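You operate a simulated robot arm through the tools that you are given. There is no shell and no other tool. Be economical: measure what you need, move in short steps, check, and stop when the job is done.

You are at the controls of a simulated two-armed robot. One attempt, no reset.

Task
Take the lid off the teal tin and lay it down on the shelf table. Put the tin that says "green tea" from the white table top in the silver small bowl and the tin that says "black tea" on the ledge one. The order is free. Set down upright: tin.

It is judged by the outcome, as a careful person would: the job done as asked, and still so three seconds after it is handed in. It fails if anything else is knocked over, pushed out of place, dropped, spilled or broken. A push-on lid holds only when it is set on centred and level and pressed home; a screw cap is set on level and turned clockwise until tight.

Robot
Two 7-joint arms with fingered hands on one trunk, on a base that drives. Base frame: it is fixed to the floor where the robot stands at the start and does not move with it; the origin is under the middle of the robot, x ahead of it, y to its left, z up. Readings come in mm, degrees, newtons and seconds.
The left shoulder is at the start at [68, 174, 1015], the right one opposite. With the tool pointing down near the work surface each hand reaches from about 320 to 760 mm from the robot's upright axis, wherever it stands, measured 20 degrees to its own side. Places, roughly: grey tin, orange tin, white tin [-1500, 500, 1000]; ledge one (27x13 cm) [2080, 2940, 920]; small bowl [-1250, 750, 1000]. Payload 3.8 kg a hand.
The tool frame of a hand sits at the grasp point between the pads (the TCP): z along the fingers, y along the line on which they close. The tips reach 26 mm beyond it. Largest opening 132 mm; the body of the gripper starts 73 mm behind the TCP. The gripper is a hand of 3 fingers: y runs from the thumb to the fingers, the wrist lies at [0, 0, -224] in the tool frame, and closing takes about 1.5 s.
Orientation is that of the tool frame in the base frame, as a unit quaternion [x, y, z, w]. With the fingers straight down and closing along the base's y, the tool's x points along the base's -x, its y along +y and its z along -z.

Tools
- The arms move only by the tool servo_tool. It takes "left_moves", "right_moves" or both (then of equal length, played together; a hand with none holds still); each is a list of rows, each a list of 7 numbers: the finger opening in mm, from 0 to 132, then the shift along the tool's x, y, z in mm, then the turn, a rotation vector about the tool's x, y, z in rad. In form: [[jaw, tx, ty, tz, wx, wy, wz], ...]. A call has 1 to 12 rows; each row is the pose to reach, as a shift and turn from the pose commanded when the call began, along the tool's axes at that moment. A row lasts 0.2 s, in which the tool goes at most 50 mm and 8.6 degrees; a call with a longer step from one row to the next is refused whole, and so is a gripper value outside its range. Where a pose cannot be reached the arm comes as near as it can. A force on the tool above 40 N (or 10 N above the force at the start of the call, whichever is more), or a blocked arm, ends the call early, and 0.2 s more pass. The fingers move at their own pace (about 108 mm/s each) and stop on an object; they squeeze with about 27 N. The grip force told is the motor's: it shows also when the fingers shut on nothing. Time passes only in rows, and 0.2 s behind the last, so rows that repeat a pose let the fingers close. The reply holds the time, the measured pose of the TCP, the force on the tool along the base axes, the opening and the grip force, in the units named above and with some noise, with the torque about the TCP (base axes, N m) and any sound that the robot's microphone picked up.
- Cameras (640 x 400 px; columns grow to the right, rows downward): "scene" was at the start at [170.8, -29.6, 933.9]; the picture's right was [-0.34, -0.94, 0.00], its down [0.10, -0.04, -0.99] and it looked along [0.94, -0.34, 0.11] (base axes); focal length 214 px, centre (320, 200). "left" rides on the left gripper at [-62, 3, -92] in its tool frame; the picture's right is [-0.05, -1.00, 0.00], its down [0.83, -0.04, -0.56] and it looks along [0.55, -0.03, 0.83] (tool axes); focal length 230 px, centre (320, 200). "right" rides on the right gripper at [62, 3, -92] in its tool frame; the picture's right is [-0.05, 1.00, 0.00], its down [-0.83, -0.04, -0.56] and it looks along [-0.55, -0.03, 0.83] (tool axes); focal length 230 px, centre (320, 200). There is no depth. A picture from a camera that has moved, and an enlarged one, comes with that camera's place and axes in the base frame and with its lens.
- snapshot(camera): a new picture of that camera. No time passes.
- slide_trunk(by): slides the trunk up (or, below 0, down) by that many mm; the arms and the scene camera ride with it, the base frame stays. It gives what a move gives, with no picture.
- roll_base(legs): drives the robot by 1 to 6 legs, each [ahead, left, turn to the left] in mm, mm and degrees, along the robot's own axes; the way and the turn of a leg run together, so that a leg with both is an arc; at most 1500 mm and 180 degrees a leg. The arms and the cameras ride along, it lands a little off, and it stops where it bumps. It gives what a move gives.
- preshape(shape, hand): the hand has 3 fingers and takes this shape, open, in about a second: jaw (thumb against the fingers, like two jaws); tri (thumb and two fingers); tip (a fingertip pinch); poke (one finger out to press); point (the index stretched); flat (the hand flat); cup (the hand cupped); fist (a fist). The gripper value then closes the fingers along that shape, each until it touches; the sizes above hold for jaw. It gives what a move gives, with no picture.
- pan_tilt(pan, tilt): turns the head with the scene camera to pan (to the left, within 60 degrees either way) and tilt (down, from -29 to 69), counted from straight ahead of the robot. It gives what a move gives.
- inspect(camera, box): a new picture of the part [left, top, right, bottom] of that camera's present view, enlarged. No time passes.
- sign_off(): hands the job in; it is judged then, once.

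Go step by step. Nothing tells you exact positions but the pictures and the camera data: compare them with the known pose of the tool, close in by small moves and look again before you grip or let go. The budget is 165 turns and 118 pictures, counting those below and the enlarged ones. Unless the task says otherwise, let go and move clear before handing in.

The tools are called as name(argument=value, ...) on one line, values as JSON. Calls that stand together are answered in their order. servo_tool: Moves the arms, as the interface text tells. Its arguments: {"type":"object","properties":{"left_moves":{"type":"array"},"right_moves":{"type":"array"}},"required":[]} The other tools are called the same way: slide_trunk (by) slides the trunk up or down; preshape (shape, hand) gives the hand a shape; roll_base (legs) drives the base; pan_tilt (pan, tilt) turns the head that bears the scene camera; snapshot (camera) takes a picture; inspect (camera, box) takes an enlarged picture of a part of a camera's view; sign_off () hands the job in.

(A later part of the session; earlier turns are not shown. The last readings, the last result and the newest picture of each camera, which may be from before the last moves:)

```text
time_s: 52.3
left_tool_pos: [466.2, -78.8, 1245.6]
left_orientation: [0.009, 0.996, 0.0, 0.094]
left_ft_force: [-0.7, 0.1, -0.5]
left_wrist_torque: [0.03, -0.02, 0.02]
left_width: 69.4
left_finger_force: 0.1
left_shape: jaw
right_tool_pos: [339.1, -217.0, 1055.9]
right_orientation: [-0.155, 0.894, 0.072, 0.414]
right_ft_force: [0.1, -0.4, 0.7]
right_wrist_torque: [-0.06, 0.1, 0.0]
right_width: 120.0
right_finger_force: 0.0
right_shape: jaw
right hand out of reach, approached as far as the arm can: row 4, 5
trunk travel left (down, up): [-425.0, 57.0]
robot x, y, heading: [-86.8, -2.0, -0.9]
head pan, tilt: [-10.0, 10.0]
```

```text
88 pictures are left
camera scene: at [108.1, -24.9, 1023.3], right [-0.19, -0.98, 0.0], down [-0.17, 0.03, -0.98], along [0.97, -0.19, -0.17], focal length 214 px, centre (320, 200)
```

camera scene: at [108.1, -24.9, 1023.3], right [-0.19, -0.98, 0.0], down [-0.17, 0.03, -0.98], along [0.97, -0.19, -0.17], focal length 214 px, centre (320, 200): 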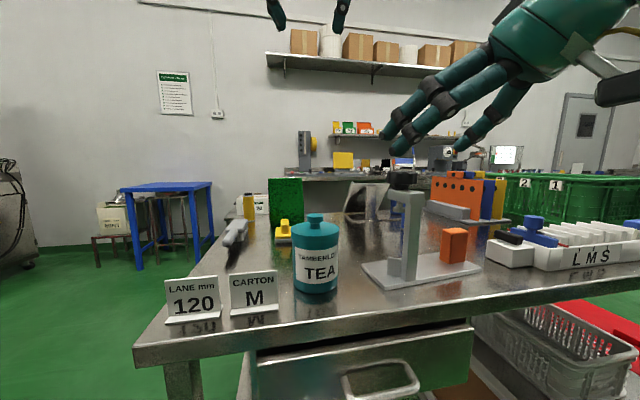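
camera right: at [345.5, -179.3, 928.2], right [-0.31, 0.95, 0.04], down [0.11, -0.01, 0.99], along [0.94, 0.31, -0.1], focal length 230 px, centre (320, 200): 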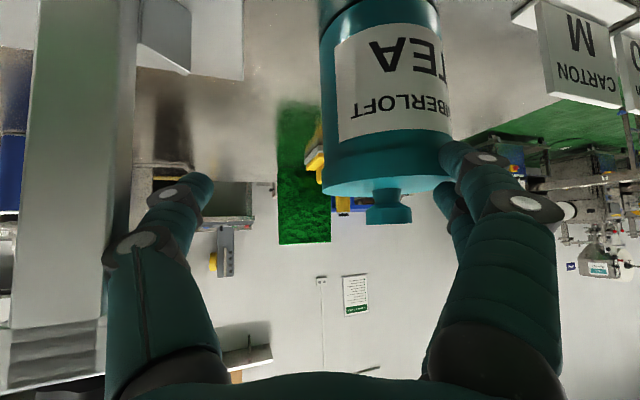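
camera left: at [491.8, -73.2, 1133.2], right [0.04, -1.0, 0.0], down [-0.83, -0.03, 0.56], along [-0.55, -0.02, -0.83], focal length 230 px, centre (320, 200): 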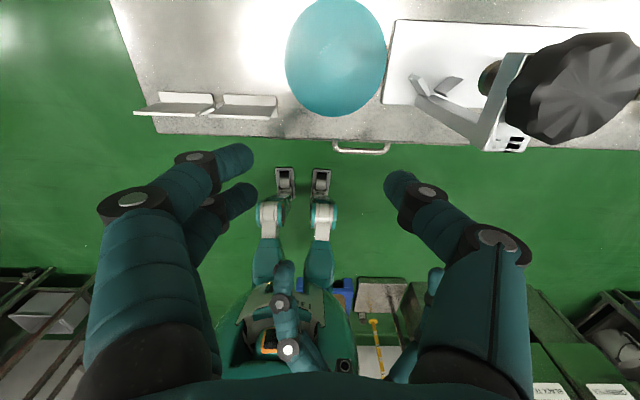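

The stand seems to have been nudged sideways a little by my right hand/arm. I'll measure its displacement carefully before anything else.

inspect(camera="scene", box=[280, 160, 500, 300])

```text
2.86 times, centred on (390, 230) of scene
camera zoom: at [108.1, -24.9, 1023.3], right [-0.19, -0.98, 0.0], down [-0.17, 0.03, -0.98], along [0.97, -0.19, -0.17], focal length 613 px, centre (120, 114)
```

zoom: 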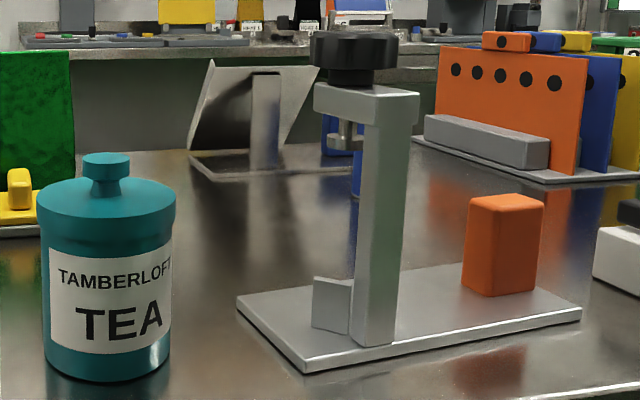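

The stand shifted roughly 30 mm to the right with a slight rotation. To measure exactly, I'll park the right hand away and put the left camera where it took its earlier overhead picture, for a direct comparison.

servo_tool(left_moves=[[70, 6, -2, 45, 0, 0.04, 0], [70, 12, -4, 90, 0, 0.08, 0], [70, 18, -6, 135, 0, 0.12, 0], [70, 24, -8, 180, 0, 0.15, 0], [70, 30, -8, 222, 0, 0.188, 0], [70, 32, -8, 236, 0, 0.188, 0], [70, 32, -8, 236, 0, 0.188, 0]], right_moves=[[120, -10, -15, -20, 0, 0, 0], [120, -20, -30, -40, 0, 0, 0], [120, -30, -50, -60, 0, 0, 0], [120, -40, -70, -70, 0, 0, 0], [120, -40, -80, -80, 0, 0, 0], [120, -40, -80, -80, 0, 0, 0], [120, -40, -80, -80, 0, 0, 0]])

snapshot(camera="left")

snapshot(camera="scene")

```text
time_s: 53.9
left_tool_pos: [505.4, -98.5, 1013.7]
left_orientation: [0.007, 1.0, 0.0, -0.003]
left_ft_force: [-0.7, -0.5, -0.8]
left_wrist_torque: [-0.01, -0.04, 0.01]
left_width: 69.7
left_finger_force: 0.2
left_shape: jaw
left hand out of reach, approached as far as the arm can: row 1, 2, 3, 4, 5, 6, 7
right_tool_pos: [332.8, -302.2, 1139.9]
right_orientation: [-0.158, 0.892, 0.074, 0.418]
right_ft_force: [-1.0, 0.1, 0.2]
right_wrist_torque: [-0.03, -0.01, 0.03]
right_width: 120.1
right_finger_force: 0.1
right_shape: jaw
trunk travel left (down, up): [-425.0, 57.0]
robot x, y, heading: [-82.4, -5.2, -1.0]
head pan, tilt: [-10.0, 10.0]
```

```text
86 pictures are left
camera left: at [567.3, -95.7, 1105.5], right [0.04, -1.0, 0.0], down [-0.83, -0.03, 0.56], along [-0.56, -0.02, -0.83], focal length 230 px, centre (320, 200)
```

left: 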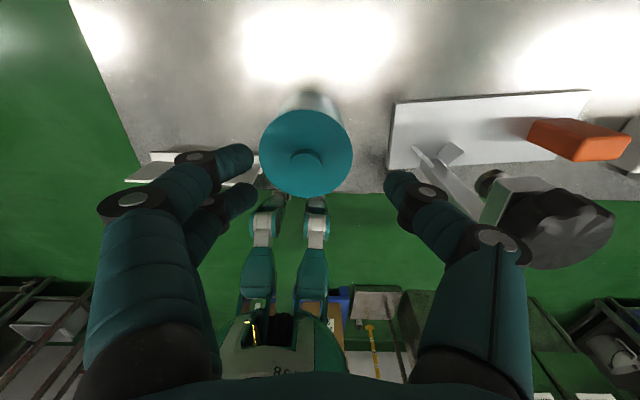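

```text
85 pictures are left
camera scene: at [109.6, -23.1, 1022.8], right [-0.19, -0.98, 0.0], down [-0.17, 0.03, -0.98], along [0.97, -0.19, -0.17], focal length 214 px, centre (320, 200)
```

scene: 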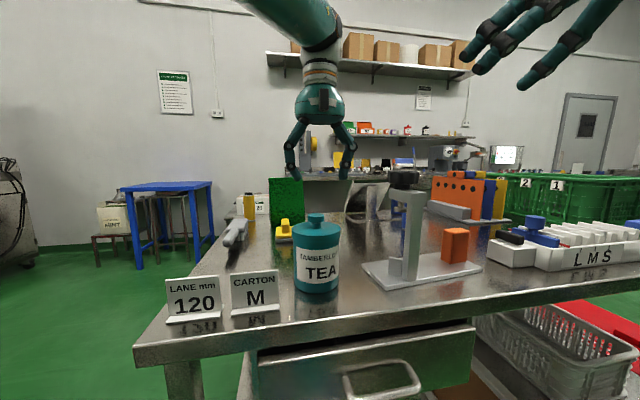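

Comparison: the stand's plate has moved from centre (477, -264) to about (480, -297), turned about +6.5°. I'll nudge it back by pushing its right edge with two fingertips aligned along x, which squares it too. First I turn the right hand down with fingers along x.

servo_tool(right_moves=[[120, 0, 0, -10, -0.053, 0.076, -0.114], [120, 0, 0, -20, -0.106, 0.152, -0.227], [120, 0, 0, -30, -0.16, 0.229, -0.341], [120, 0, 0, -30, -0.213, 0.305, -0.455], [120, 0, 0, -30, -0.266, 0.381, -0.568], [120, 0, 0, -30, -0.319, 0.457, -0.682], [120, 0, 0, -30, -0.372, 0.533, -0.796], [120, 0, 0, -30, -0.426, 0.61, -0.91], [120, 0, 0, -30, -0.479, 0.686, -1.023], [120, 0, 0, -30, -0.532, 0.762, -1.137], [120, 0, 0, -30, -0.532, 0.762, -1.137]])

snapshot(camera="right")

```text
time_s: 56.3
left_tool_pos: [504.7, -98.2, 1013.3]
left_orientation: [0.008, 1.0, 0.0, -0.003]
left_ft_force: [-0.1, 0.5, -0.1]
left_wrist_torque: [0.01, -0.01, -0.02]
left_width: 69.5
left_finger_force: 0.0
left_shape: jaw
right_tool_pos: [311.9, -309.1, 1159.6]
right_orientation: [-0.707, 0.707, 0.0, 0.0]
right_ft_force: [0.6, 0.1, 0.4]
right_wrist_torque: [-0.01, 0.02, 0.03]
right_width: 120.1
right_finger_force: 0.0
right_shape: jaw
trunk travel left (down, up): [-425.0, 57.0]
robot x, y, heading: [-86.0, -4.5, -0.9]
head pan, tilt: [-10.0, 10.0]
```

```text
84 pictures are left
camera right: at [308.5, -369.8, 1252.5], right [-1.0, 0.05, 0.0], down [0.04, 0.83, 0.55], along [0.03, 0.55, -0.83], focal length 230 px, centre (320, 200)
```

right: 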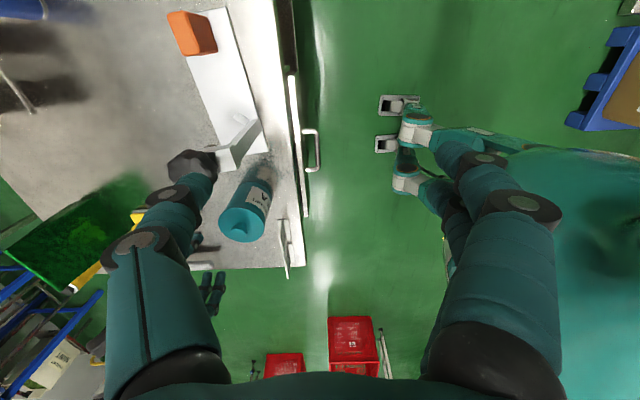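

Orientation is exact. Moving the right hand above the gap to the right of the stand's plate.

servo_tool(right_moves=[[60, 40, -20, 0, 0, 0, 0], [60, 80, -45, 0, 0, 0, 0], [60, 115, -80, 0, 0, 0, 0], [60, 140, -115, 15, 0, 0, 0], [60, 146, -145, 50, 0, 0, 0], [60, 146, -168, 90, 0, 0, 0], [60, 146, -168, 130, 0, 0, 0], [60, 146, -168, 160, 0, 0, 0], [60, 146, -168, 160, 0, 0, 0]])

snapshot(camera="right")

```text
time_s: 58.3
left_tool_pos: [504.8, -99.1, 1014.4]
left_orientation: [0.007, 1.0, 0.0, -0.003]
left_ft_force: [0.5, 0.4, 0.4]
left_wrist_torque: [-0.01, 0.03, -0.03]
left_width: 69.5
left_finger_force: 0.0
left_shape: jaw
right_tool_pos: [451.8, -452.4, 1088.5]
right_orientation: [-0.707, 0.707, 0.0, 0.0]
right_ft_force: [-1.0, 0.3, 0.7]
right_wrist_torque: [0.0, -0.01, -0.01]
right_width: 60.4
right_finger_force: 0.0
right_shape: jaw
right hand out of reach, approached as far as the arm can: row 5, 6, 7, 8, 9
trunk travel left (down, up): [-425.0, 57.0]
robot x, y, heading: [-83.0, -3.5, -0.7]
head pan, tilt: [-10.0, 10.0]
```

```text
83 pictures are left
camera right: at [447.8, -512.4, 1181.9], right [-1.0, 0.05, 0.0], down [0.05, 0.83, 0.55], along [0.03, 0.55, -0.83], focal length 230 px, centre (320, 200)
```

right: 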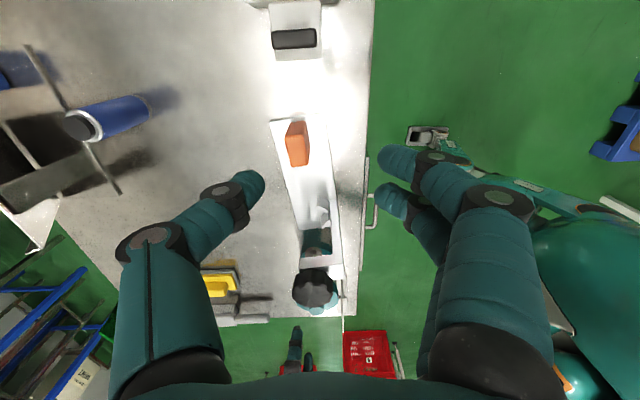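

Just out of reach. I'll raise and retract the left hand, then shift the base forward and right to bring the right hand over the gap.

servo_tool(left_moves=[[70, 30, 10, -30, 0, 0, 0], [70, 60, 30, -60, 0, 0, 0], [70, 90, 60, -90, 0, 0, 0], [70, 110, 90, -110, 0, 0, 0], [70, 110, 90, -110, 0, 0, 0]])

roll_base(legs=[[70, -100, 0]])

snapshot(camera="right")

```text
refused: row 3 steps farther than a row can; nothing moved
```

```text
time_s: 59.8
left_tool_pos: [572.3, -198.9, 1013.7]
left_orientation: [0.006, 1.0, 0.0, -0.003]
left_ft_force: [-0.7, 0.3, 0.1]
left_wrist_torque: [-0.02, -0.01, 0.02]
left_width: 69.7
left_finger_force: 0.0
left_shape: jaw
right_tool_pos: [520.9, -551.4, 1088.3]
right_orientation: [-0.707, 0.708, 0.001, 0.0]
right_ft_force: [-0.4, -0.2, -1.0]
right_wrist_torque: [0.03, -0.02, 0.01]
right_width: 60.5
right_finger_force: 0.1
right_shape: jaw
trunk travel left (down, up): [-425.0, 57.0]
robot x, y, heading: [-16.2, -106.1, -0.9]
head pan, tilt: [-10.0, 10.0]
```

```text
82 pictures are left
camera right: at [516.2, -612.6, 1181.9], right [-1.0, 0.05, 0.0], down [0.04, 0.83, 0.55], along [0.03, 0.55, -0.83], focal length 230 px, centre (320, 200)
```

right: 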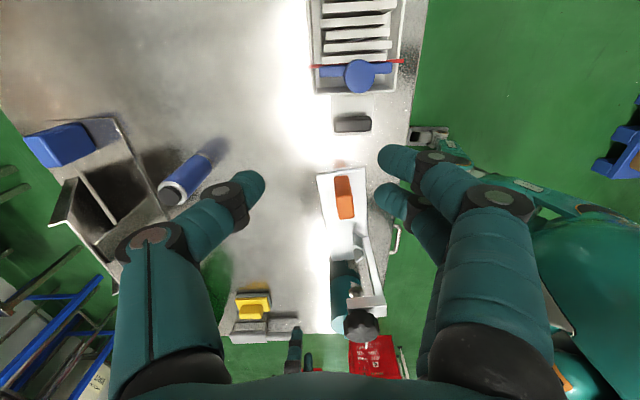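

The base moved though the left move was refused, but nothing was touched. Now lifting the left hand well clear and bringing the right hand over the gap.

servo_tool(left_moves=[[70, 0, 0, -40, 0, 0, 0], [70, 0, 0, -80, 0, 0, 0], [70, 0, 20, -120, 0, 0, 0], [70, 30, 50, -130, 0, 0, 0], [70, 60, 85, -130, 0, 0, 0]], right_moves=[[60, -25, 12, 20, 0, 0, 0], [60, -50, 24, 40, 0, 0, 0], [60, -79, 36, 60, 0, 0, 0], [60, -79, 36, 80, 0, 0, 0], [60, -79, 36, 80, 0, 0, 0]])

```text
time_s: 61.0
left_tool_pos: [557.9, -147.1, 1156.2]
left_orientation: [0.006, 1.0, 0.0, -0.003]
left_ft_force: [1.1, -0.3, -0.5]
left_wrist_torque: [0.02, -0.04, -0.01]
left_width: 69.8
left_finger_force: 0.1
left_shape: jaw
left hand out of reach, approached as far as the arm can: row 1, 2, 3, 4, 5
right_tool_pos: [484.2, -471.1, 1007.6]
right_orientation: [-0.707, 0.708, 0.0, 0.0]
right_ft_force: [0.2, 0.7, -0.1]
right_wrist_torque: [-0.02, 0.01, -0.04]
right_width: 60.4
right_finger_force: 0.0
right_shape: jaw
trunk travel left (down, up): [-425.0, 57.0]
robot x, y, heading: [-16.9, -101.3, -0.6]
head pan, tilt: [-10.0, 10.0]
```

The right hand is above the gap at (484, -471). Descending to just above the bench and looking.

servo_tool(right_moves=[[60, 0, 0, 40, 0, 0, 0], [60, 0, 0, 80, 0, 0, 0], [60, 0, 0, 115, 0, 0, 0], [60, 0, 0, 145, 0, 0, 0], [60, 0, 0, 155, 0, 0, 0], [60, 0, 0, 155, 0, 0, 0]])

snapshot(camera="right")

snapshot(camera="scene")

```text
time_s: 62.4
left_tool_pos: [557.6, -147.6, 1156.9]
left_orientation: [0.008, 1.0, 0.001, -0.003]
left_ft_force: [0.1, -0.4, -0.8]
left_wrist_torque: [-0.02, 0.03, 0.02]
left_width: 69.2
left_finger_force: 0.0
left_shape: jaw
right_tool_pos: [485.0, -473.1, 851.2]
right_orientation: [-0.706, 0.708, -0.001, 0.0]
right_ft_force: [0.2, -0.8, 0.6]
right_wrist_torque: [-0.04, 0.02, 0.01]
right_width: 60.2
right_finger_force: 0.0
right_shape: jaw
trunk travel left (down, up): [-425.0, 57.0]
robot x, y, heading: [-19.8, -103.6, -0.5]
head pan, tilt: [-10.0, 10.0]
```

```text
81 pictures are left
camera right: at [480.6, -533.5, 946.2], right [-1.0, 0.05, 0.0], down [0.04, 0.83, 0.55], along [0.03, 0.55, -0.83], focal length 230 px, centre (320, 200)
```

right: 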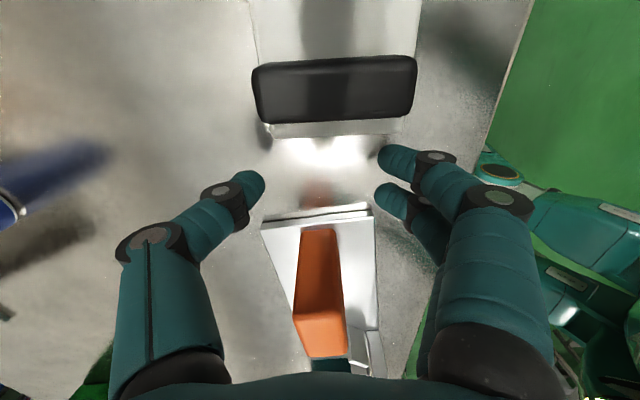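

```text
80 pictures are left
camera scene: at [177.5, -123.3, 1022.8], right [-0.19, -0.98, 0.0], down [-0.17, 0.03, -0.98], along [0.97, -0.18, -0.17], focal length 214 px, centre (320, 200)
```

scene: 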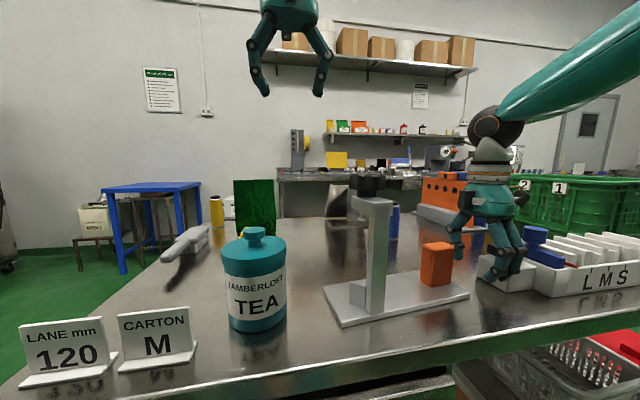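

Plate's right edge now runs (449,-435) to (530,-424). One of the two fingers leads the thumb by ~13 mm, so I'll yaw the hand 13° to level the two contacts, then lower the tips beside the plate.

servo_tool(right_moves=[[45, 0, 0, 0, 0, 0, -0.116], [45, 0, 0, 0, 0, 0, -0.232], [45, 0, 0, 8, 0, 0, -0.232], [45, 0, 0, 13, 0, 0, -0.232], [45, 0, 0, 16, 0, 0, -0.232], [45, 0, 0, 16, 0, 0, -0.232]])

snapshot(camera="right")

inspect(camera="scene", box=[400, 190, 600, 315])

```text
time_s: 63.8
left_tool_pos: [557.4, -148.3, 1154.0]
left_orientation: [0.007, 1.0, 0.001, -0.003]
left_ft_force: [-0.3, -0.5, 0.1]
left_wrist_torque: [0.01, -0.04, -0.02]
left_width: 69.5
left_finger_force: 0.0
left_shape: jaw
right_tool_pos: [483.2, -472.4, 835.6]
right_orientation: [0.784, -0.621, 0.0, 0.0]
right_ft_force: [0.1, 1.0, 0.6]
right_wrist_torque: [0.03, 0.07, -0.1]
right_width: 45.5
right_finger_force: 0.1
right_shape: jaw
trunk travel left (down, up): [-425.0, 57.0]
robot x, y, heading: [-17.1, -103.5, -0.5]
head pan, tilt: [-10.0, 10.0]
```

```text
79 pictures are left
camera right: at [494.4, -532.7, 930.7], right [-0.98, -0.18, 0.0], down [-0.15, 0.82, 0.55], along [-0.1, 0.55, -0.83], focal length 230 px, centre (320, 200)
```

right: 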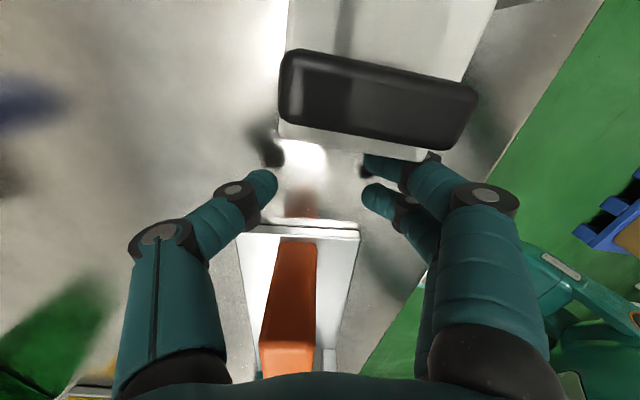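

```text
3.20 times, centred on (500, 252) of scene
camera zoom: at [177.4, -123.2, 1022.8], right [-0.19, -0.98, 0.0], down [-0.17, 0.03, -0.98], along [0.97, -0.18, -0.17], focal length 686 px, centre (-256, 32)
```

zoom: 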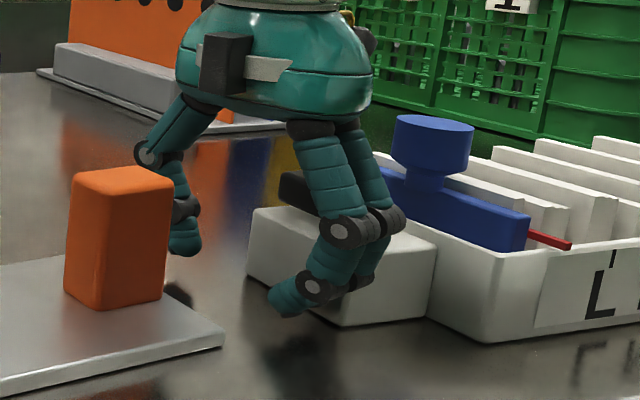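

Tips are at plate height. Pushing gently in +y in small steps.

servo_tool(right_moves=[[45, -8, -2, 0, 0, 0, 0], [45, -14, -3.3, 0, 0, 0, 0], [45, -19, -4.6, 0, 0, 0, 0], [45, -24, -5.7, 0, 0, 0, 0], [45, -28, -6.7, 0, 0, 0, 0], [45, -32, -7.6, 0, 0, 0, 0]])

snapshot(camera="right")

```text
time_s: 65.2
left_tool_pos: [557.9, -149.3, 1155.1]
left_orientation: [0.006, 1.0, 0.001, -0.003]
left_ft_force: [0.4, -0.2, 0.1]
left_wrist_torque: [0.02, -0.01, 0.0]
left_width: 69.6
left_finger_force: 0.1
left_shape: jaw
right_tool_pos: [484.3, -440.2, 837.6]
right_orientation: [0.784, -0.621, 0.001, 0.0]
right_ft_force: [-0.4, 0.0, -0.6]
right_wrist_torque: [-0.04, 0.0, -0.04]
right_width: 45.5
right_finger_force: 0.0
right_shape: jaw
trunk travel left (down, up): [-425.0, 57.0]
robot x, y, heading: [-16.0, -103.3, -1.0]
head pan, tilt: [-10.0, 10.0]
```

```text
77 pictures are left
camera right: at [494.7, -499.6, 931.0], right [-0.98, -0.18, 0.0], down [-0.15, 0.82, 0.55], along [-0.1, 0.55, -0.83], focal length 230 px, centre (320, 200)
```

right: 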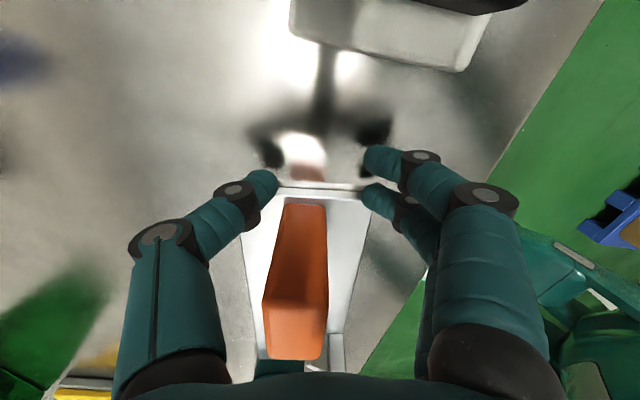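

No contact force yet: the tips may be riding just above the plate. I'll back off 18 mm, lower carefully until near the bench, and retry.

servo_tool(right_moves=[[45, 9, 2, 0, 0, 0, 0], [45, 18, 4.3, 0, 0, 0, 0], [45, 18, 4.3, 4, 0, 0, 0], [45, 18, 4.3, 7, 0, 0, 0], [45, 18, 4.3, 9, 0, 0, 0], [45, 18, 4.3, 9, 0, 0, 0]])

inspect(camera="scene", box=[400, 220, 560, 320])

```text
time_s: 66.6
left_tool_pos: [558.0, -147.1, 1155.8]
left_orientation: [0.008, 1.0, 0.001, -0.002]
left_ft_force: [0.1, -0.7, -0.6]
left_wrist_torque: [0.03, -0.02, 0.01]
left_width: 69.6
left_finger_force: 0.1
left_shape: jaw
right_tool_pos: [483.3, -457.9, 828.2]
right_orientation: [0.784, -0.621, 0.001, 0.001]
right_ft_force: [0.2, 0.2, 0.0]
right_wrist_torque: [0.02, 0.0, 0.0]
right_width: 45.7
right_finger_force: 0.0
right_shape: jaw
trunk travel left (down, up): [-425.0, 57.0]
robot x, y, heading: [-16.8, -102.7, -0.5]
head pan, tilt: [-10.0, 10.0]
```

```text
4.00 times, centred on (480, 270) of scene
camera zoom: at [177.5, -123.3, 1022.8], right [-0.19, -0.98, 0.0], down [-0.17, 0.03, -0.98], along [0.97, -0.18, -0.17], focal length 858 px, centre (-320, -80)
```

zoom: 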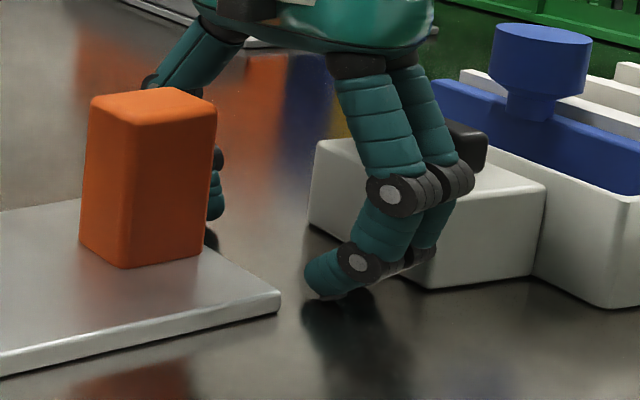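

Tips are now nearly at the bench surface, beside the plate edge. Pushing again.

servo_tool(right_moves=[[45, -5, -1.2, 0, 0, 0, 0], [45, -10, -2.4, 0, 0, 0, 0], [45, -15, -3.6, 0, 0, 0, 0], [45, -20, -4.8, 0, 0, 0, 0], [45, -24, -5.8, 0, 0, 0, 0], [45, -28, -6.7, 0, 0, 0, 0]])

snapshot(camera="right")

snapshot(camera="scene")

```text
time_s: 68.0
left_tool_pos: [557.0, -149.1, 1155.7]
left_orientation: [0.007, 1.0, 0.001, -0.002]
left_ft_force: [0.3, 0.3, -0.1]
left_wrist_torque: [-0.01, -0.02, -0.02]
left_width: 69.7
left_finger_force: 0.1
left_shape: jaw
right_tool_pos: [483.7, -429.3, 828.2]
right_orientation: [0.784, -0.621, 0.001, 0.0]
right_ft_force: [-0.1, -1.8, 0.8]
right_wrist_torque: [-0.03, -0.02, 0.04]
right_width: 45.6
right_finger_force: 0.1
right_shape: jaw
trunk travel left (down, up): [-425.0, 57.0]
robot x, y, heading: [-15.7, -105.9, -0.8]
head pan, tilt: [-10.0, 10.0]
```

```text
75 pictures are left
camera right: at [494.6, -489.6, 922.0], right [-0.98, -0.18, 0.0], down [-0.15, 0.82, 0.55], along [-0.1, 0.55, -0.83], focal length 230 px, centre (320, 200)
```

right: 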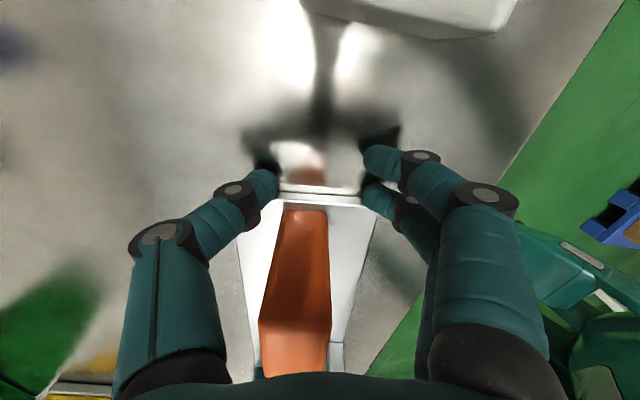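

```text
74 pictures are left
camera scene: at [177.5, -123.4, 1022.8], right [-0.19, -0.98, 0.0], down [-0.17, 0.03, -0.98], along [0.97, -0.18, -0.17], focal length 214 px, centre (320, 200)
```

scene: 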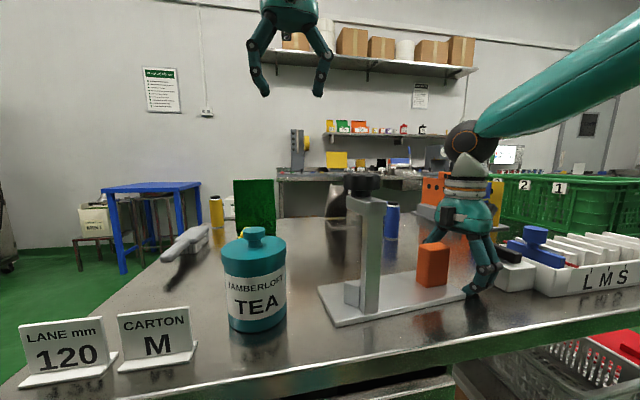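

The plate is moving (under 2 N). Continuing 12 mm.

servo_tool(right_moves=[[45, -4, -1, 0, 0, 0, 0], [45, -8, -1.9, 0, 0, 0, 0], [45, -12, -2.9, 0, 0, 0, 0], [45, -12, -2.9, 0, 0, 0, 0]])

snapshot(camera="right")

inspect(camera="scene", box=[200, 160, 520, 360])

```text
time_s: 69.0
left_tool_pos: [558.1, -148.0, 1155.3]
left_orientation: [0.007, 1.0, 0.001, -0.003]
left_ft_force: [-1.0, 0.2, -0.7]
left_wrist_torque: [0.0, 0.04, 0.0]
left_width: 70.0
left_finger_force: 0.0
left_shape: jaw
right_tool_pos: [481.8, -418.5, 829.9]
right_orientation: [0.784, -0.62, 0.001, -0.001]
right_ft_force: [0.2, -1.5, 0.0]
right_wrist_torque: [-0.04, 0.0, -0.01]
right_width: 45.5
right_finger_force: 0.1
right_shape: jaw
right hand out of reach, approached as far as the arm can: row 3, 4
trunk travel left (down, up): [-425.0, 57.0]
robot x, y, heading: [-15.5, -103.2, -0.9]
head pan, tilt: [-10.0, 10.0]
```

```text
73 pictures are left
camera right: at [491.8, -478.8, 924.1], right [-0.98, -0.18, 0.0], down [-0.15, 0.82, 0.56], along [-0.1, 0.55, -0.83], focal length 230 px, centre (320, 200)
```

right: 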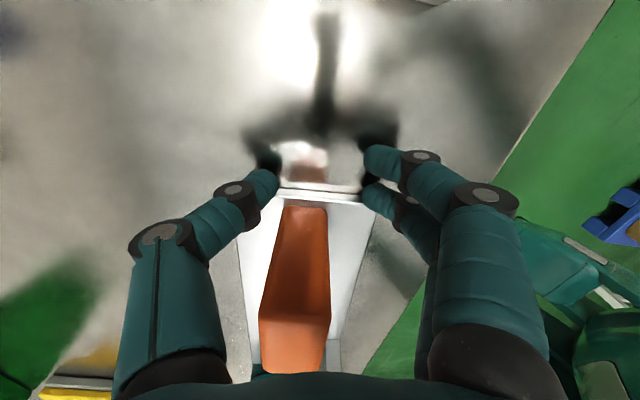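

```text
2.00 times, centred on (360, 260) of scene
camera zoom: at [177.5, -123.5, 1022.8], right [-0.19, -0.98, 0.0], down [-0.17, 0.03, -0.98], along [0.97, -0.18, -0.17], focal length 429 px, centre (240, 80)
```

zoom: 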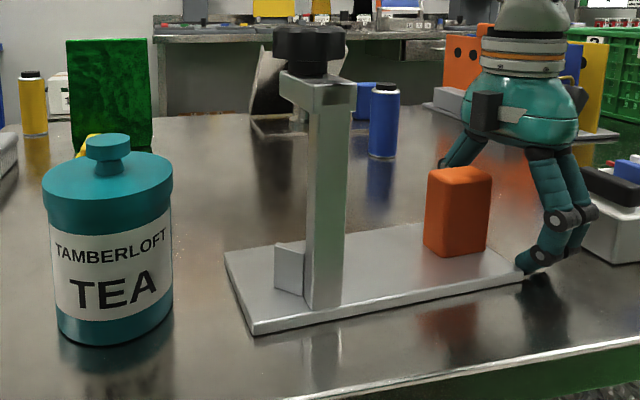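

About 20 mm remain (left edge at y ≈ -176, wants -155) and the plate is square again. The arm is at its inner limit, so I'll lift the hand, shift the base 60 mm left, and re-approach.

servo_tool(right_moves=[[45, 15, 3.6, 0, 0, 0, 0], [45, 20, 5, -30, 0, 0, 0], [45, 20, 5, -70, 0, 0, 0], [45, 20, 5, -110, 0, 0, 0], [45, 20, 5, -110, 0, 0, 0]])

roll_base(legs=[[0, 70, 0]])

```text
time_s: 70.2
left_tool_pos: [557.9, -147.3, 1155.5]
left_orientation: [0.006, 1.0, 0.001, -0.002]
left_ft_force: [0.1, 0.0, 0.6]
left_wrist_torque: [0.02, 0.02, -0.03]
left_width: 69.7
left_finger_force: 0.0
left_shape: jaw
right_tool_pos: [480.5, -439.0, 941.2]
right_orientation: [0.783, -0.622, 0.0, 0.0]
right_ft_force: [0.1, 1.0, -0.1]
right_wrist_torque: [-0.02, -0.01, 0.01]
right_width: 45.4
right_finger_force: 0.1
right_shape: jaw
trunk travel left (down, up): [-425.0, 57.0]
robot x, y, heading: [-16.8, -104.2, -0.6]
head pan, tilt: [-10.0, 10.0]
```

```text
time_s: 71.5
left_tool_pos: [558.9, -77.3, 1154.8]
left_orientation: [0.008, 1.0, 0.001, -0.003]
left_ft_force: [-0.4, -0.3, -0.7]
left_wrist_torque: [-0.04, -0.03, 0.02]
left_width: 69.7
left_finger_force: 0.0
left_shape: jaw
right_tool_pos: [481.8, -368.9, 940.9]
right_orientation: [0.784, -0.621, 0.0, 0.001]
right_ft_force: [0.8, 0.5, -0.7]
right_wrist_torque: [0.01, 0.02, 0.01]
right_width: 45.7
right_finger_force: 0.1
right_shape: jaw
trunk travel left (down, up): [-425.0, 57.0]
robot x, y, heading: [-12.5, -34.9, -0.8]
head pan, tilt: [-10.0, 10.0]
```

servo_tool(right_moves=[[45, 36, 8, 0, 0, 0, 0], [45, 71, 17, 0, 0, 0, 0], [45, 71, 17, 40, 0, 0, 0], [45, 71, 17, 80, 0, 0, 0], [45, 71, 17, 105, 0, 0, 0], [45, 71, 17, 113, 0, 0, 0], [45, 71, 17, 113, 0, 0, 0]])

snapshot(camera="right")

```text
time_s: 73.1
left_tool_pos: [558.3, -77.7, 1155.1]
left_orientation: [0.007, 1.0, 0.001, -0.003]
left_ft_force: [-0.5, -0.1, -0.4]
left_wrist_torque: [-0.01, 0.0, -0.02]
left_width: 69.5
left_finger_force: 0.1
left_shape: jaw
right_tool_pos: [479.4, -439.1, 828.5]
right_orientation: [0.783, -0.623, 0.002, 0.001]
right_ft_force: [-0.3, 1.5, -0.1]
right_wrist_torque: [-0.03, -0.02, -0.01]
right_width: 45.5
right_finger_force: 0.1
right_shape: jaw
trunk travel left (down, up): [-425.0, 57.0]
robot x, y, heading: [-17.6, -38.1, -0.9]
head pan, tilt: [-10.0, 10.0]
```

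```text
71 pictures are left
camera right: at [489.3, -499.3, 922.2], right [-0.98, -0.17, 0.0], down [-0.15, 0.82, 0.55], along [-0.09, 0.54, -0.83], focal length 230 px, centre (320, 200)
```

right: 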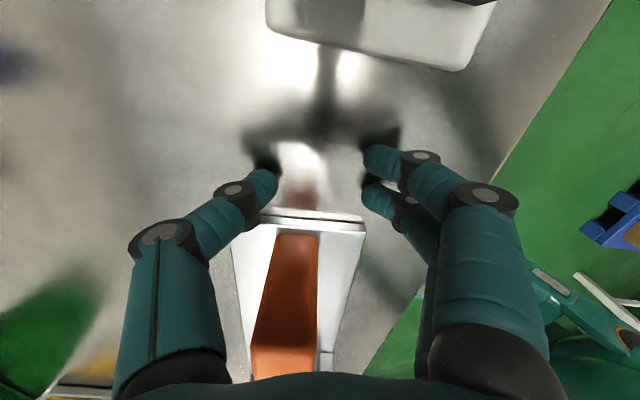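

servo_tool(right_moves=[[45, -8, -2, 0, 0, 0, 0], [45, -15, -3.6, 0, 0, 0, 0], [45, -21, -5, 0, 0, 0, 0], [45, -26, -6.2, 0, 0, 0, 0], [45, -31, -7.4, 0, 0, 0, 0], [45, -35, -8.3, 0, 0, 0, 0], [45, -38, -9, 0, 0, 0, 0], [45, -38, -9, 0, 0, 0, 0]])

inspect(camera="scene", box=[200, 160, 520, 360])

snapshot(camera="left")

```text
time_s: 74.9
left_tool_pos: [558.7, -79.6, 1155.0]
left_orientation: [0.006, 1.0, 0.001, -0.002]
left_ft_force: [-0.4, 0.0, 0.1]
left_wrist_torque: [-0.04, 0.03, 0.01]
left_width: 69.9
left_finger_force: 0.1
left_shape: jaw
right_tool_pos: [480.8, -403.2, 826.6]
right_orientation: [0.784, -0.621, 0.0, 0.0]
right_ft_force: [-0.1, -2.3, 1.2]
right_wrist_torque: [-0.05, -0.01, -0.01]
right_width: 45.6
right_finger_force: 0.1
right_shape: jaw
trunk travel left (down, up): [-425.0, 57.0]
robot x, y, heading: [-14.7, -34.2, -0.9]
head pan, tilt: [-10.0, 10.0]
```

```text
2.00 times, centred on (360, 260) of scene
camera zoom: at [178.5, -53.7, 1022.8], right [-0.19, -0.98, 0.0], down [-0.17, 0.03, -0.98], along [0.97, -0.18, -0.17], focal length 429 px, centre (240, 80)
```

zoom: 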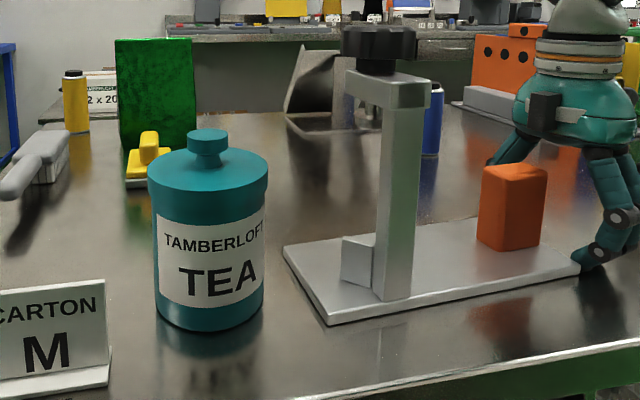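

```text
69 pictures are left
camera left: at [621.3, -75.0, 1247.0], right [0.04, -1.0, 0.0], down [-0.83, -0.03, 0.56], along [-0.56, -0.02, -0.83], focal length 230 px, centre (320, 200)
```

left: 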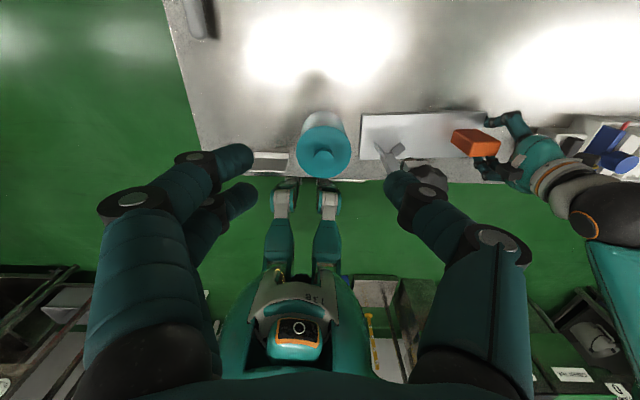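

The stand is back within about 5 mm of its original place. I'll withdraw the right hand upward, back the base off 70 mm, and then pose the left hand to hold the tin body from the front-left.

servo_tool(right_moves=[[45, 12, 3, 0, 0, 0, 0], [45, 14, 3.4, -40, 0, 0, 0], [45, 14, 3.4, -80, 0, 0, 0], [45, 14, 3.4, -125, 0, 0, 0], [45, 14, 3.4, -170, 0, 0, 0], [70, 14, 3.4, -210, 0, 0, 0], [70, 14, 3.4, -240, 0, 0, 0]])

roll_base(legs=[[-70, 0, 0]])

snapshot(camera="scene")

```text
time_s: 76.5
left_tool_pos: [557.4, -77.7, 1156.0]
left_orientation: [0.007, 1.0, 0.002, -0.003]
left_ft_force: [-0.3, 0.0, -0.9]
left_wrist_torque: [-0.03, 0.01, 0.01]
left_width: 69.9
left_finger_force: 0.0
left_shape: jaw
right_tool_pos: [479.6, -416.2, 1068.1]
right_orientation: [0.784, -0.621, 0.0, 0.0]
right_ft_force: [0.5, 0.8, -0.6]
right_wrist_torque: [0.0, 0.01, -0.03]
right_width: 69.5
right_finger_force: 0.1
right_shape: jaw
trunk travel left (down, up): [-425.0, 57.0]
robot x, y, heading: [-18.4, -35.3, -0.8]
head pan, tilt: [-10.0, 10.0]
```

```text
time_s: 77.5
left_tool_pos: [489.5, -77.4, 1156.4]
left_orientation: [0.007, 1.0, 0.001, -0.003]
left_ft_force: [-0.7, 0.0, -0.3]
left_wrist_torque: [-0.01, 0.02, 0.02]
left_width: 69.6
left_finger_force: 0.0
left_shape: jaw
right_tool_pos: [411.5, -416.1, 1068.4]
right_orientation: [0.783, -0.621, 0.0, 0.0]
right_ft_force: [-0.8, 0.0, -0.3]
right_wrist_torque: [0.03, -0.03, -0.01]
right_width: 69.6
right_finger_force: 0.0
right_shape: jaw
trunk travel left (down, up): [-425.0, 57.0]
robot x, y, heading: [-82.9, -34.5, -0.8]
head pan, tilt: [-10.0, 10.0]
```

```text
68 pictures are left
camera scene: at [109.0, -52.6, 1022.8], right [-0.19, -0.98, 0.0], down [-0.17, 0.03, -0.98], along [0.97, -0.18, -0.17], focal length 214 px, centre (320, 200)
```

scene: 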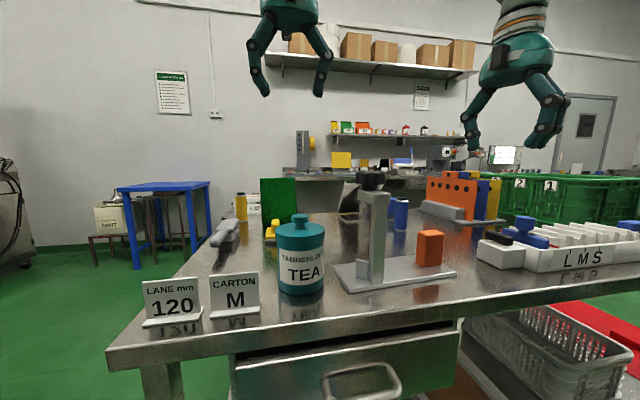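

Scene is good. Turning the left hand to a forward-right, 20°-down pose at a high standoff on the free side.

servo_tool(left_moves=[[120, 10, 14, 5, 0.052, -0.115, 0.075], [120, 20, 28, 10, 0.104, -0.23, 0.15], [120, 30, 42, 15, 0.156, -0.344, 0.224], [120, 40, 56, 20, 0.208, -0.459, 0.299], [120, 50, 70, 25, 0.26, -0.574, 0.374], [120, 60, 84, 30, 0.313, -0.689, 0.449], [120, 70, 98, 36, 0.365, -0.804, 0.524], [120, 80, 112, 42, 0.417, -0.918, 0.598], [120, 90, 126, 50, 0.469, -1.033, 0.673], [120, 100, 137, 56, 0.521, -1.148, 0.748], [120, 100, 137, 56, 0.521, -1.148, 0.748]])

snapshot(camera="scene")

```text
time_s: 79.9
left_tool_pos: [391.9, 61.5, 1101.8]
left_orientation: [0.347, 0.741, -0.242, 0.521]
left_ft_force: [0.4, -0.9, -0.2]
left_wrist_torque: [0.02, -0.01, -0.03]
left_width: 119.6
left_finger_force: 0.0
left_shape: jaw
left hand out of reach, approached as far as the arm can: row 1, 2
right_tool_pos: [411.7, -415.7, 1067.8]
right_orientation: [0.784, -0.621, 0.001, 0.0]
right_ft_force: [0.2, -0.4, 1.1]
right_wrist_torque: [0.01, -0.01, -0.01]
right_width: 69.3
right_finger_force: 0.1
right_shape: jaw
trunk travel left (down, up): [-425.0, 57.0]
robot x, y, heading: [-84.5, -38.7, -1.0]
head pan, tilt: [-10.0, 10.0]
```

```text
67 pictures are left
camera scene: at [109.7, -53.0, 1022.7], right [-0.19, -0.98, 0.0], down [-0.17, 0.03, -0.98], along [0.97, -0.18, -0.17], focal length 214 px, centre (320, 200)
```

scene: 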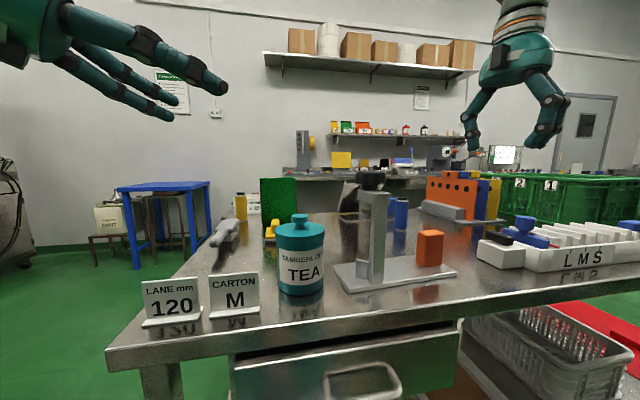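

servo_tool(left_moves=[[120, 38, -6, 21, 0, 0, 0], [120, 76, -13, 42, 0, 0, 0], [120, 114, -20, 63, 0, 0, 0], [120, 153, -26, 83, 0, 0, 0], [120, 153, -26, 83, 0, 0, 0]])

snapshot(camera="left")

snapshot(camera="scene")

```text
time_s: 81.1
left_tool_pos: [388.8, 23.2, 925.9]
left_orientation: [0.346, 0.742, -0.242, 0.52]
left_ft_force: [0.1, 0.0, -0.3]
left_wrist_torque: [-0.02, -0.02, -0.04]
left_width: 119.8
left_finger_force: 0.1
left_shape: jaw
right_tool_pos: [411.1, -415.2, 1069.1]
right_orientation: [0.784, -0.62, -0.001, -0.001]
right_ft_force: [-1.1, 0.0, 0.3]
right_wrist_torque: [0.01, 0.05, 0.03]
right_width: 69.3
right_finger_force: 0.1
right_shape: jaw
trunk travel left (down, up): [-425.0, 57.0]
robot x, y, heading: [-84.6, -34.7, -0.6]
head pan, tilt: [-10.0, 10.0]
```

```text
66 pictures are left
camera left: at [349.6, 77.2, 1015.1], right [-0.75, -0.66, 0.05], down [-0.55, 0.59, -0.59], along [0.36, -0.47, -0.81], focal length 230 px, centre (320, 200)
```

left: 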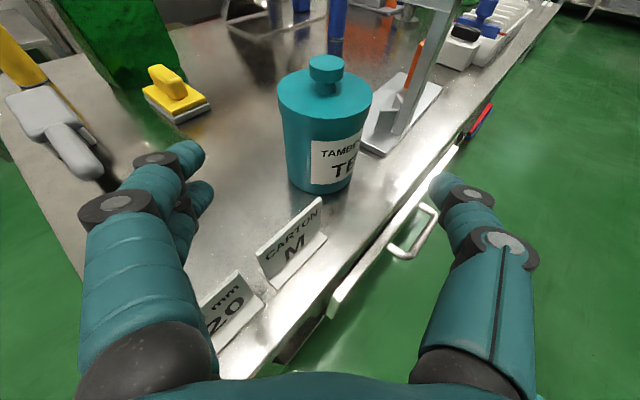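

```text
65 pictures are left
camera scene: at [109.5, -52.6, 1022.8], right [-0.19, -0.98, 0.0], down [-0.17, 0.03, -0.98], along [0.97, -0.18, -0.17], focal length 214 px, centre (320, 200)
```

scene: 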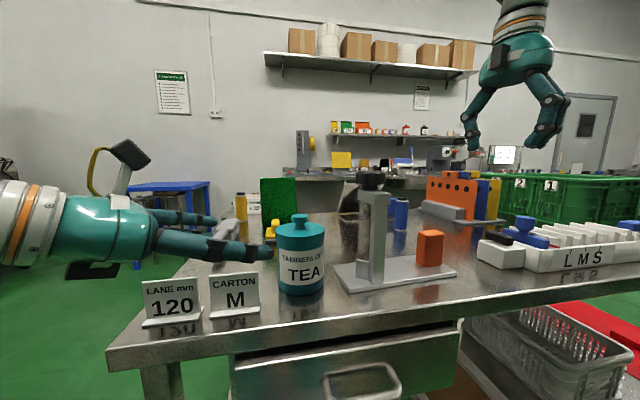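

The left hand lines up well with the tin; fingers pass over the cards with ~10 mm to spare. Advancing in steps to straddle the body below the lid.

servo_tool(left_moves=[[120, 2, 0, 40, 0, 0, 0], [120, 4, 0, 75, 0, 0, 0], [120, 6, 0, 105, 0, 0, 0], [120, 8, 0, 120, 0, 0, 0], [120, 8, 0, 120, 0, 0, 0]])

snapshot(camera="left")

snapshot(camera="scene")

```text
time_s: 82.3
left_tool_pos: [459.0, -59.2, 878.6]
left_orientation: [0.346, 0.742, -0.241, 0.52]
left_ft_force: [0.0, 0.2, -0.8]
left_wrist_torque: [-0.03, -0.01, 0.02]
left_width: 119.8
left_finger_force: 0.1
left_shape: jaw
right_tool_pos: [411.9, -414.9, 1068.7]
right_orientation: [0.784, -0.621, 0.0, 0.0]
right_ft_force: [-0.3, 1.0, -0.2]
right_wrist_torque: [0.0, 0.0, 0.02]
right_width: 69.4
right_finger_force: 0.1
right_shape: jaw
trunk travel left (down, up): [-425.0, 57.0]
robot x, y, heading: [-89.9, -32.2, -0.8]
head pan, tilt: [-10.0, 10.0]
```

```text
64 pictures are left
camera left: at [419.4, -6.2, 968.2], right [-0.75, -0.66, 0.05], down [-0.55, 0.59, -0.59], along [0.36, -0.47, -0.81], focal length 230 px, centre (320, 200)
```

left: 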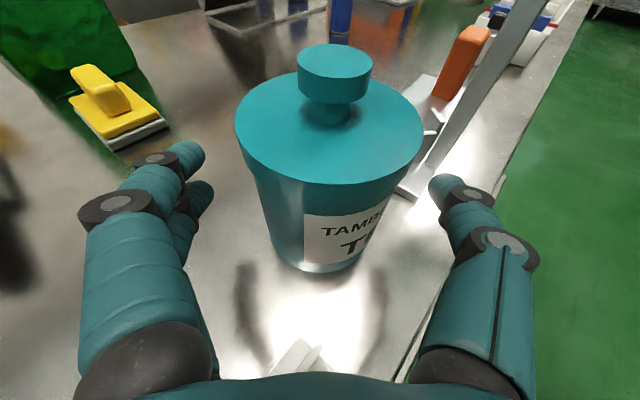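

```text
63 pictures are left
camera scene: at [109.4, -52.5, 1022.8], right [-0.19, -0.98, 0.0], down [-0.17, 0.03, -0.98], along [0.97, -0.18, -0.17], focal length 214 px, centre (320, 200)
```

scene: 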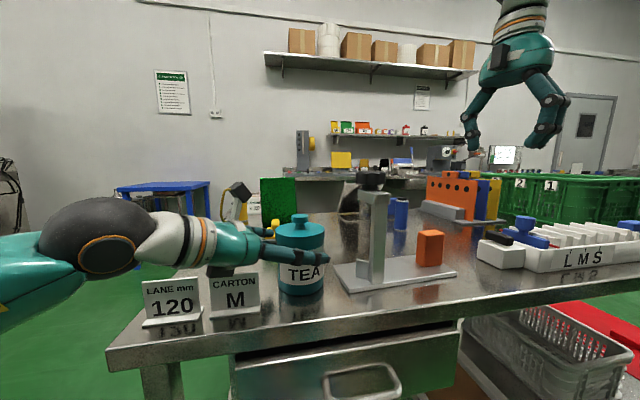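

Centred between thumb and fingers. Advancing the last 29 mm and closing around the body.

servo_tool(left_moves=[[120, 1, 0, 15, 0, 0, 0], [120, 1, 0, 29, 0, 0, 0], [110, 1, 0, 29, 0, 0, 0], [104, 1, 0, 29, 0, 0, 0], [98, 1, 0, 29, 0, 0, 0], [98, 1, 0, 29, 0, 0, 0]])

snapshot(camera="left")

inspect(camera="scene", box=[200, 180, 400, 305])

```text
time_s: 83.7
left_tool_pos: [475.8, -80.0, 869.4]
left_orientation: [0.346, 0.743, -0.242, 0.52]
left_ft_force: [0.3, -0.3, -0.3]
left_wrist_torque: [-0.01, -0.02, 0.0]
left_width: 98.3
left_finger_force: 0.1
left_shape: jaw
right_tool_pos: [411.5, -415.4, 1068.8]
right_orientation: [0.784, -0.621, 0.0, 0.0]
right_ft_force: [-1.2, 0.1, 0.3]
right_wrist_torque: [0.02, 0.01, 0.03]
right_width: 69.7
right_finger_force: 0.2
right_shape: jaw
trunk travel left (down, up): [-425.0, 57.0]
robot x, y, heading: [-88.3, -31.5, -0.9]
head pan, tilt: [-10.0, 10.0]
```

```text
62 pictures are left
camera left: at [436.4, -26.3, 957.7], right [-0.75, -0.66, 0.05], down [-0.55, 0.59, -0.59], along [0.36, -0.47, -0.81], focal length 230 px, centre (320, 200)
```

left: 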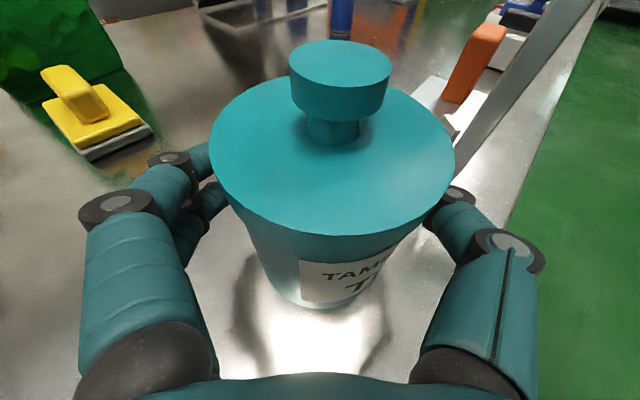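

```text
3.20 times, centred on (300, 242) of scene
camera zoom: at [109.5, -52.6, 1022.8], right [-0.19, -0.98, 0.0], down [-0.17, 0.03, -0.98], along [0.97, -0.18, -0.17], focal length 686 px, centre (384, 64)
```

zoom: 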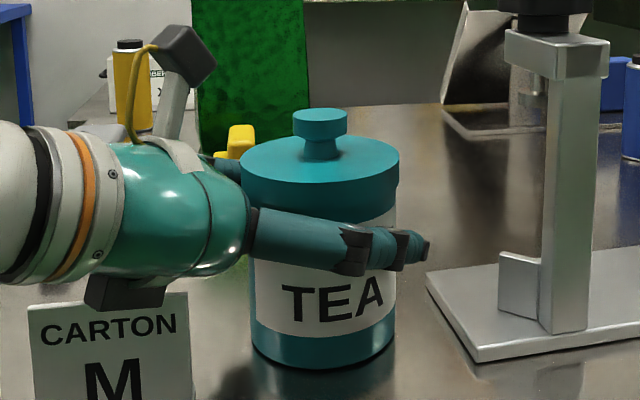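

Well placed. Closing the grip on the body.

servo_tool(left_moves=[[92, 0, 0, 0, 0, 0, 0], [84, 0, 0, 0, 0, 0, 0], [70, 0, 0, 0, 0, 0, 0], [60, 0, 0, 0, 0, 0, 0], [60, 0, 0, 0, 0, 0, 0], [60, 0, 0, 0, 0, 0, 0]])

inspect(camera="scene", box=[200, 180, 400, 305])

```text
time_s: 85.1
left_tool_pos: [476.4, -79.9, 868.8]
left_orientation: [0.346, 0.742, -0.241, 0.52]
left_ft_force: [0.0, -1.2, 0.6]
left_wrist_torque: [0.0, -0.01, -0.03]
left_width: 72.9
left_finger_force: 26.7
left_shape: jaw
right_tool_pos: [411.1, -414.8, 1067.1]
right_orientation: [0.784, -0.621, 0.0, 0.0]
right_ft_force: [0.2, 0.4, -0.8]
right_wrist_torque: [0.0, 0.01, 0.02]
right_width: 69.7
right_finger_force: 0.0
right_shape: jaw
trunk travel left (down, up): [-425.0, 57.0]
robot x, y, heading: [-83.6, -35.3, -0.9]
head pan, tilt: [-10.0, 10.0]
```

```text
3.20 times, centred on (300, 242) of scene
camera zoom: at [109.5, -52.6, 1022.8], right [-0.19, -0.98, 0.0], down [-0.17, 0.03, -0.98], along [0.97, -0.18, -0.17], focal length 686 px, centre (384, 64)
```

zoom: 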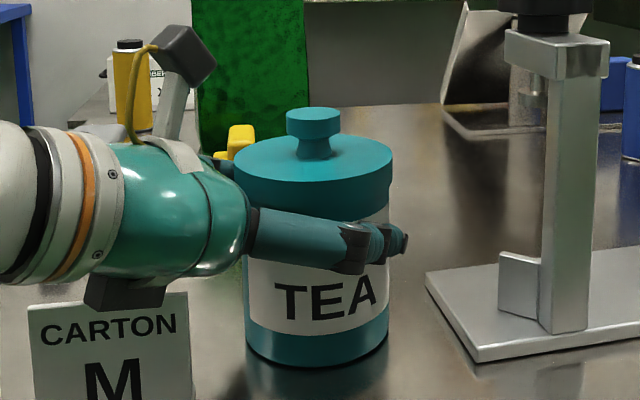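

The body is held firmly (27 N), and the tin only shifted ~4 mm. Now I bring the right hand over, turning it to fingers-along-y on the way, high above the stand.

servo_tool(right_moves=[[60, 0, 0, -30, 0, 0, 0.141], [60, -10, -4, -60, 0, 0, 0.283], [60, -35, -13, -60, 0, 0, 0.424], [60, -65, -24, -60, 0, 0, 0.566], [60, -95, -36, -60, 0, 0, 0.707], [60, -120, -46, -60, 0, 0, 0.848], [60, -141, -54, -60, 0, 0, 0.99], [60, -141, -54, -60, 0, 0, 1.131], [60, -141, -54, -60, 0, 0, 1.273], [60, -141, -54, -60, 0, 0, 1.414], [60, -141, -54, -60, 0, 0, 1.556], [60, -141, -54, -60, 0, 0, 1.697]])

```text
time_s: 87.7
left_tool_pos: [476.1, -79.8, 869.1]
left_orientation: [0.345, 0.743, -0.24, 0.521]
left_ft_force: [0.1, -0.2, 0.2]
left_wrist_torque: [0.01, -0.02, -0.01]
left_width: 72.6
left_finger_force: 27.0
left_shape: jaw
right_tool_pos: [387.3, -298.0, 1134.8]
right_orientation: [-0.051, 0.999, 0.0, 0.0]
right_ft_force: [-0.3, 0.6, -1.2]
right_wrist_torque: [0.0, 0.01, -0.01]
right_width: 60.1
right_finger_force: 0.1
right_shape: jaw
right hand out of reach, approached as far as the arm can: row 6, 7, 8, 9, 10, 11, 12
trunk travel left (down, up): [-425.0, 57.0]
robot x, y, heading: [-85.7, -33.9, -1.0]
head pan, tilt: [-10.0, 10.0]
```

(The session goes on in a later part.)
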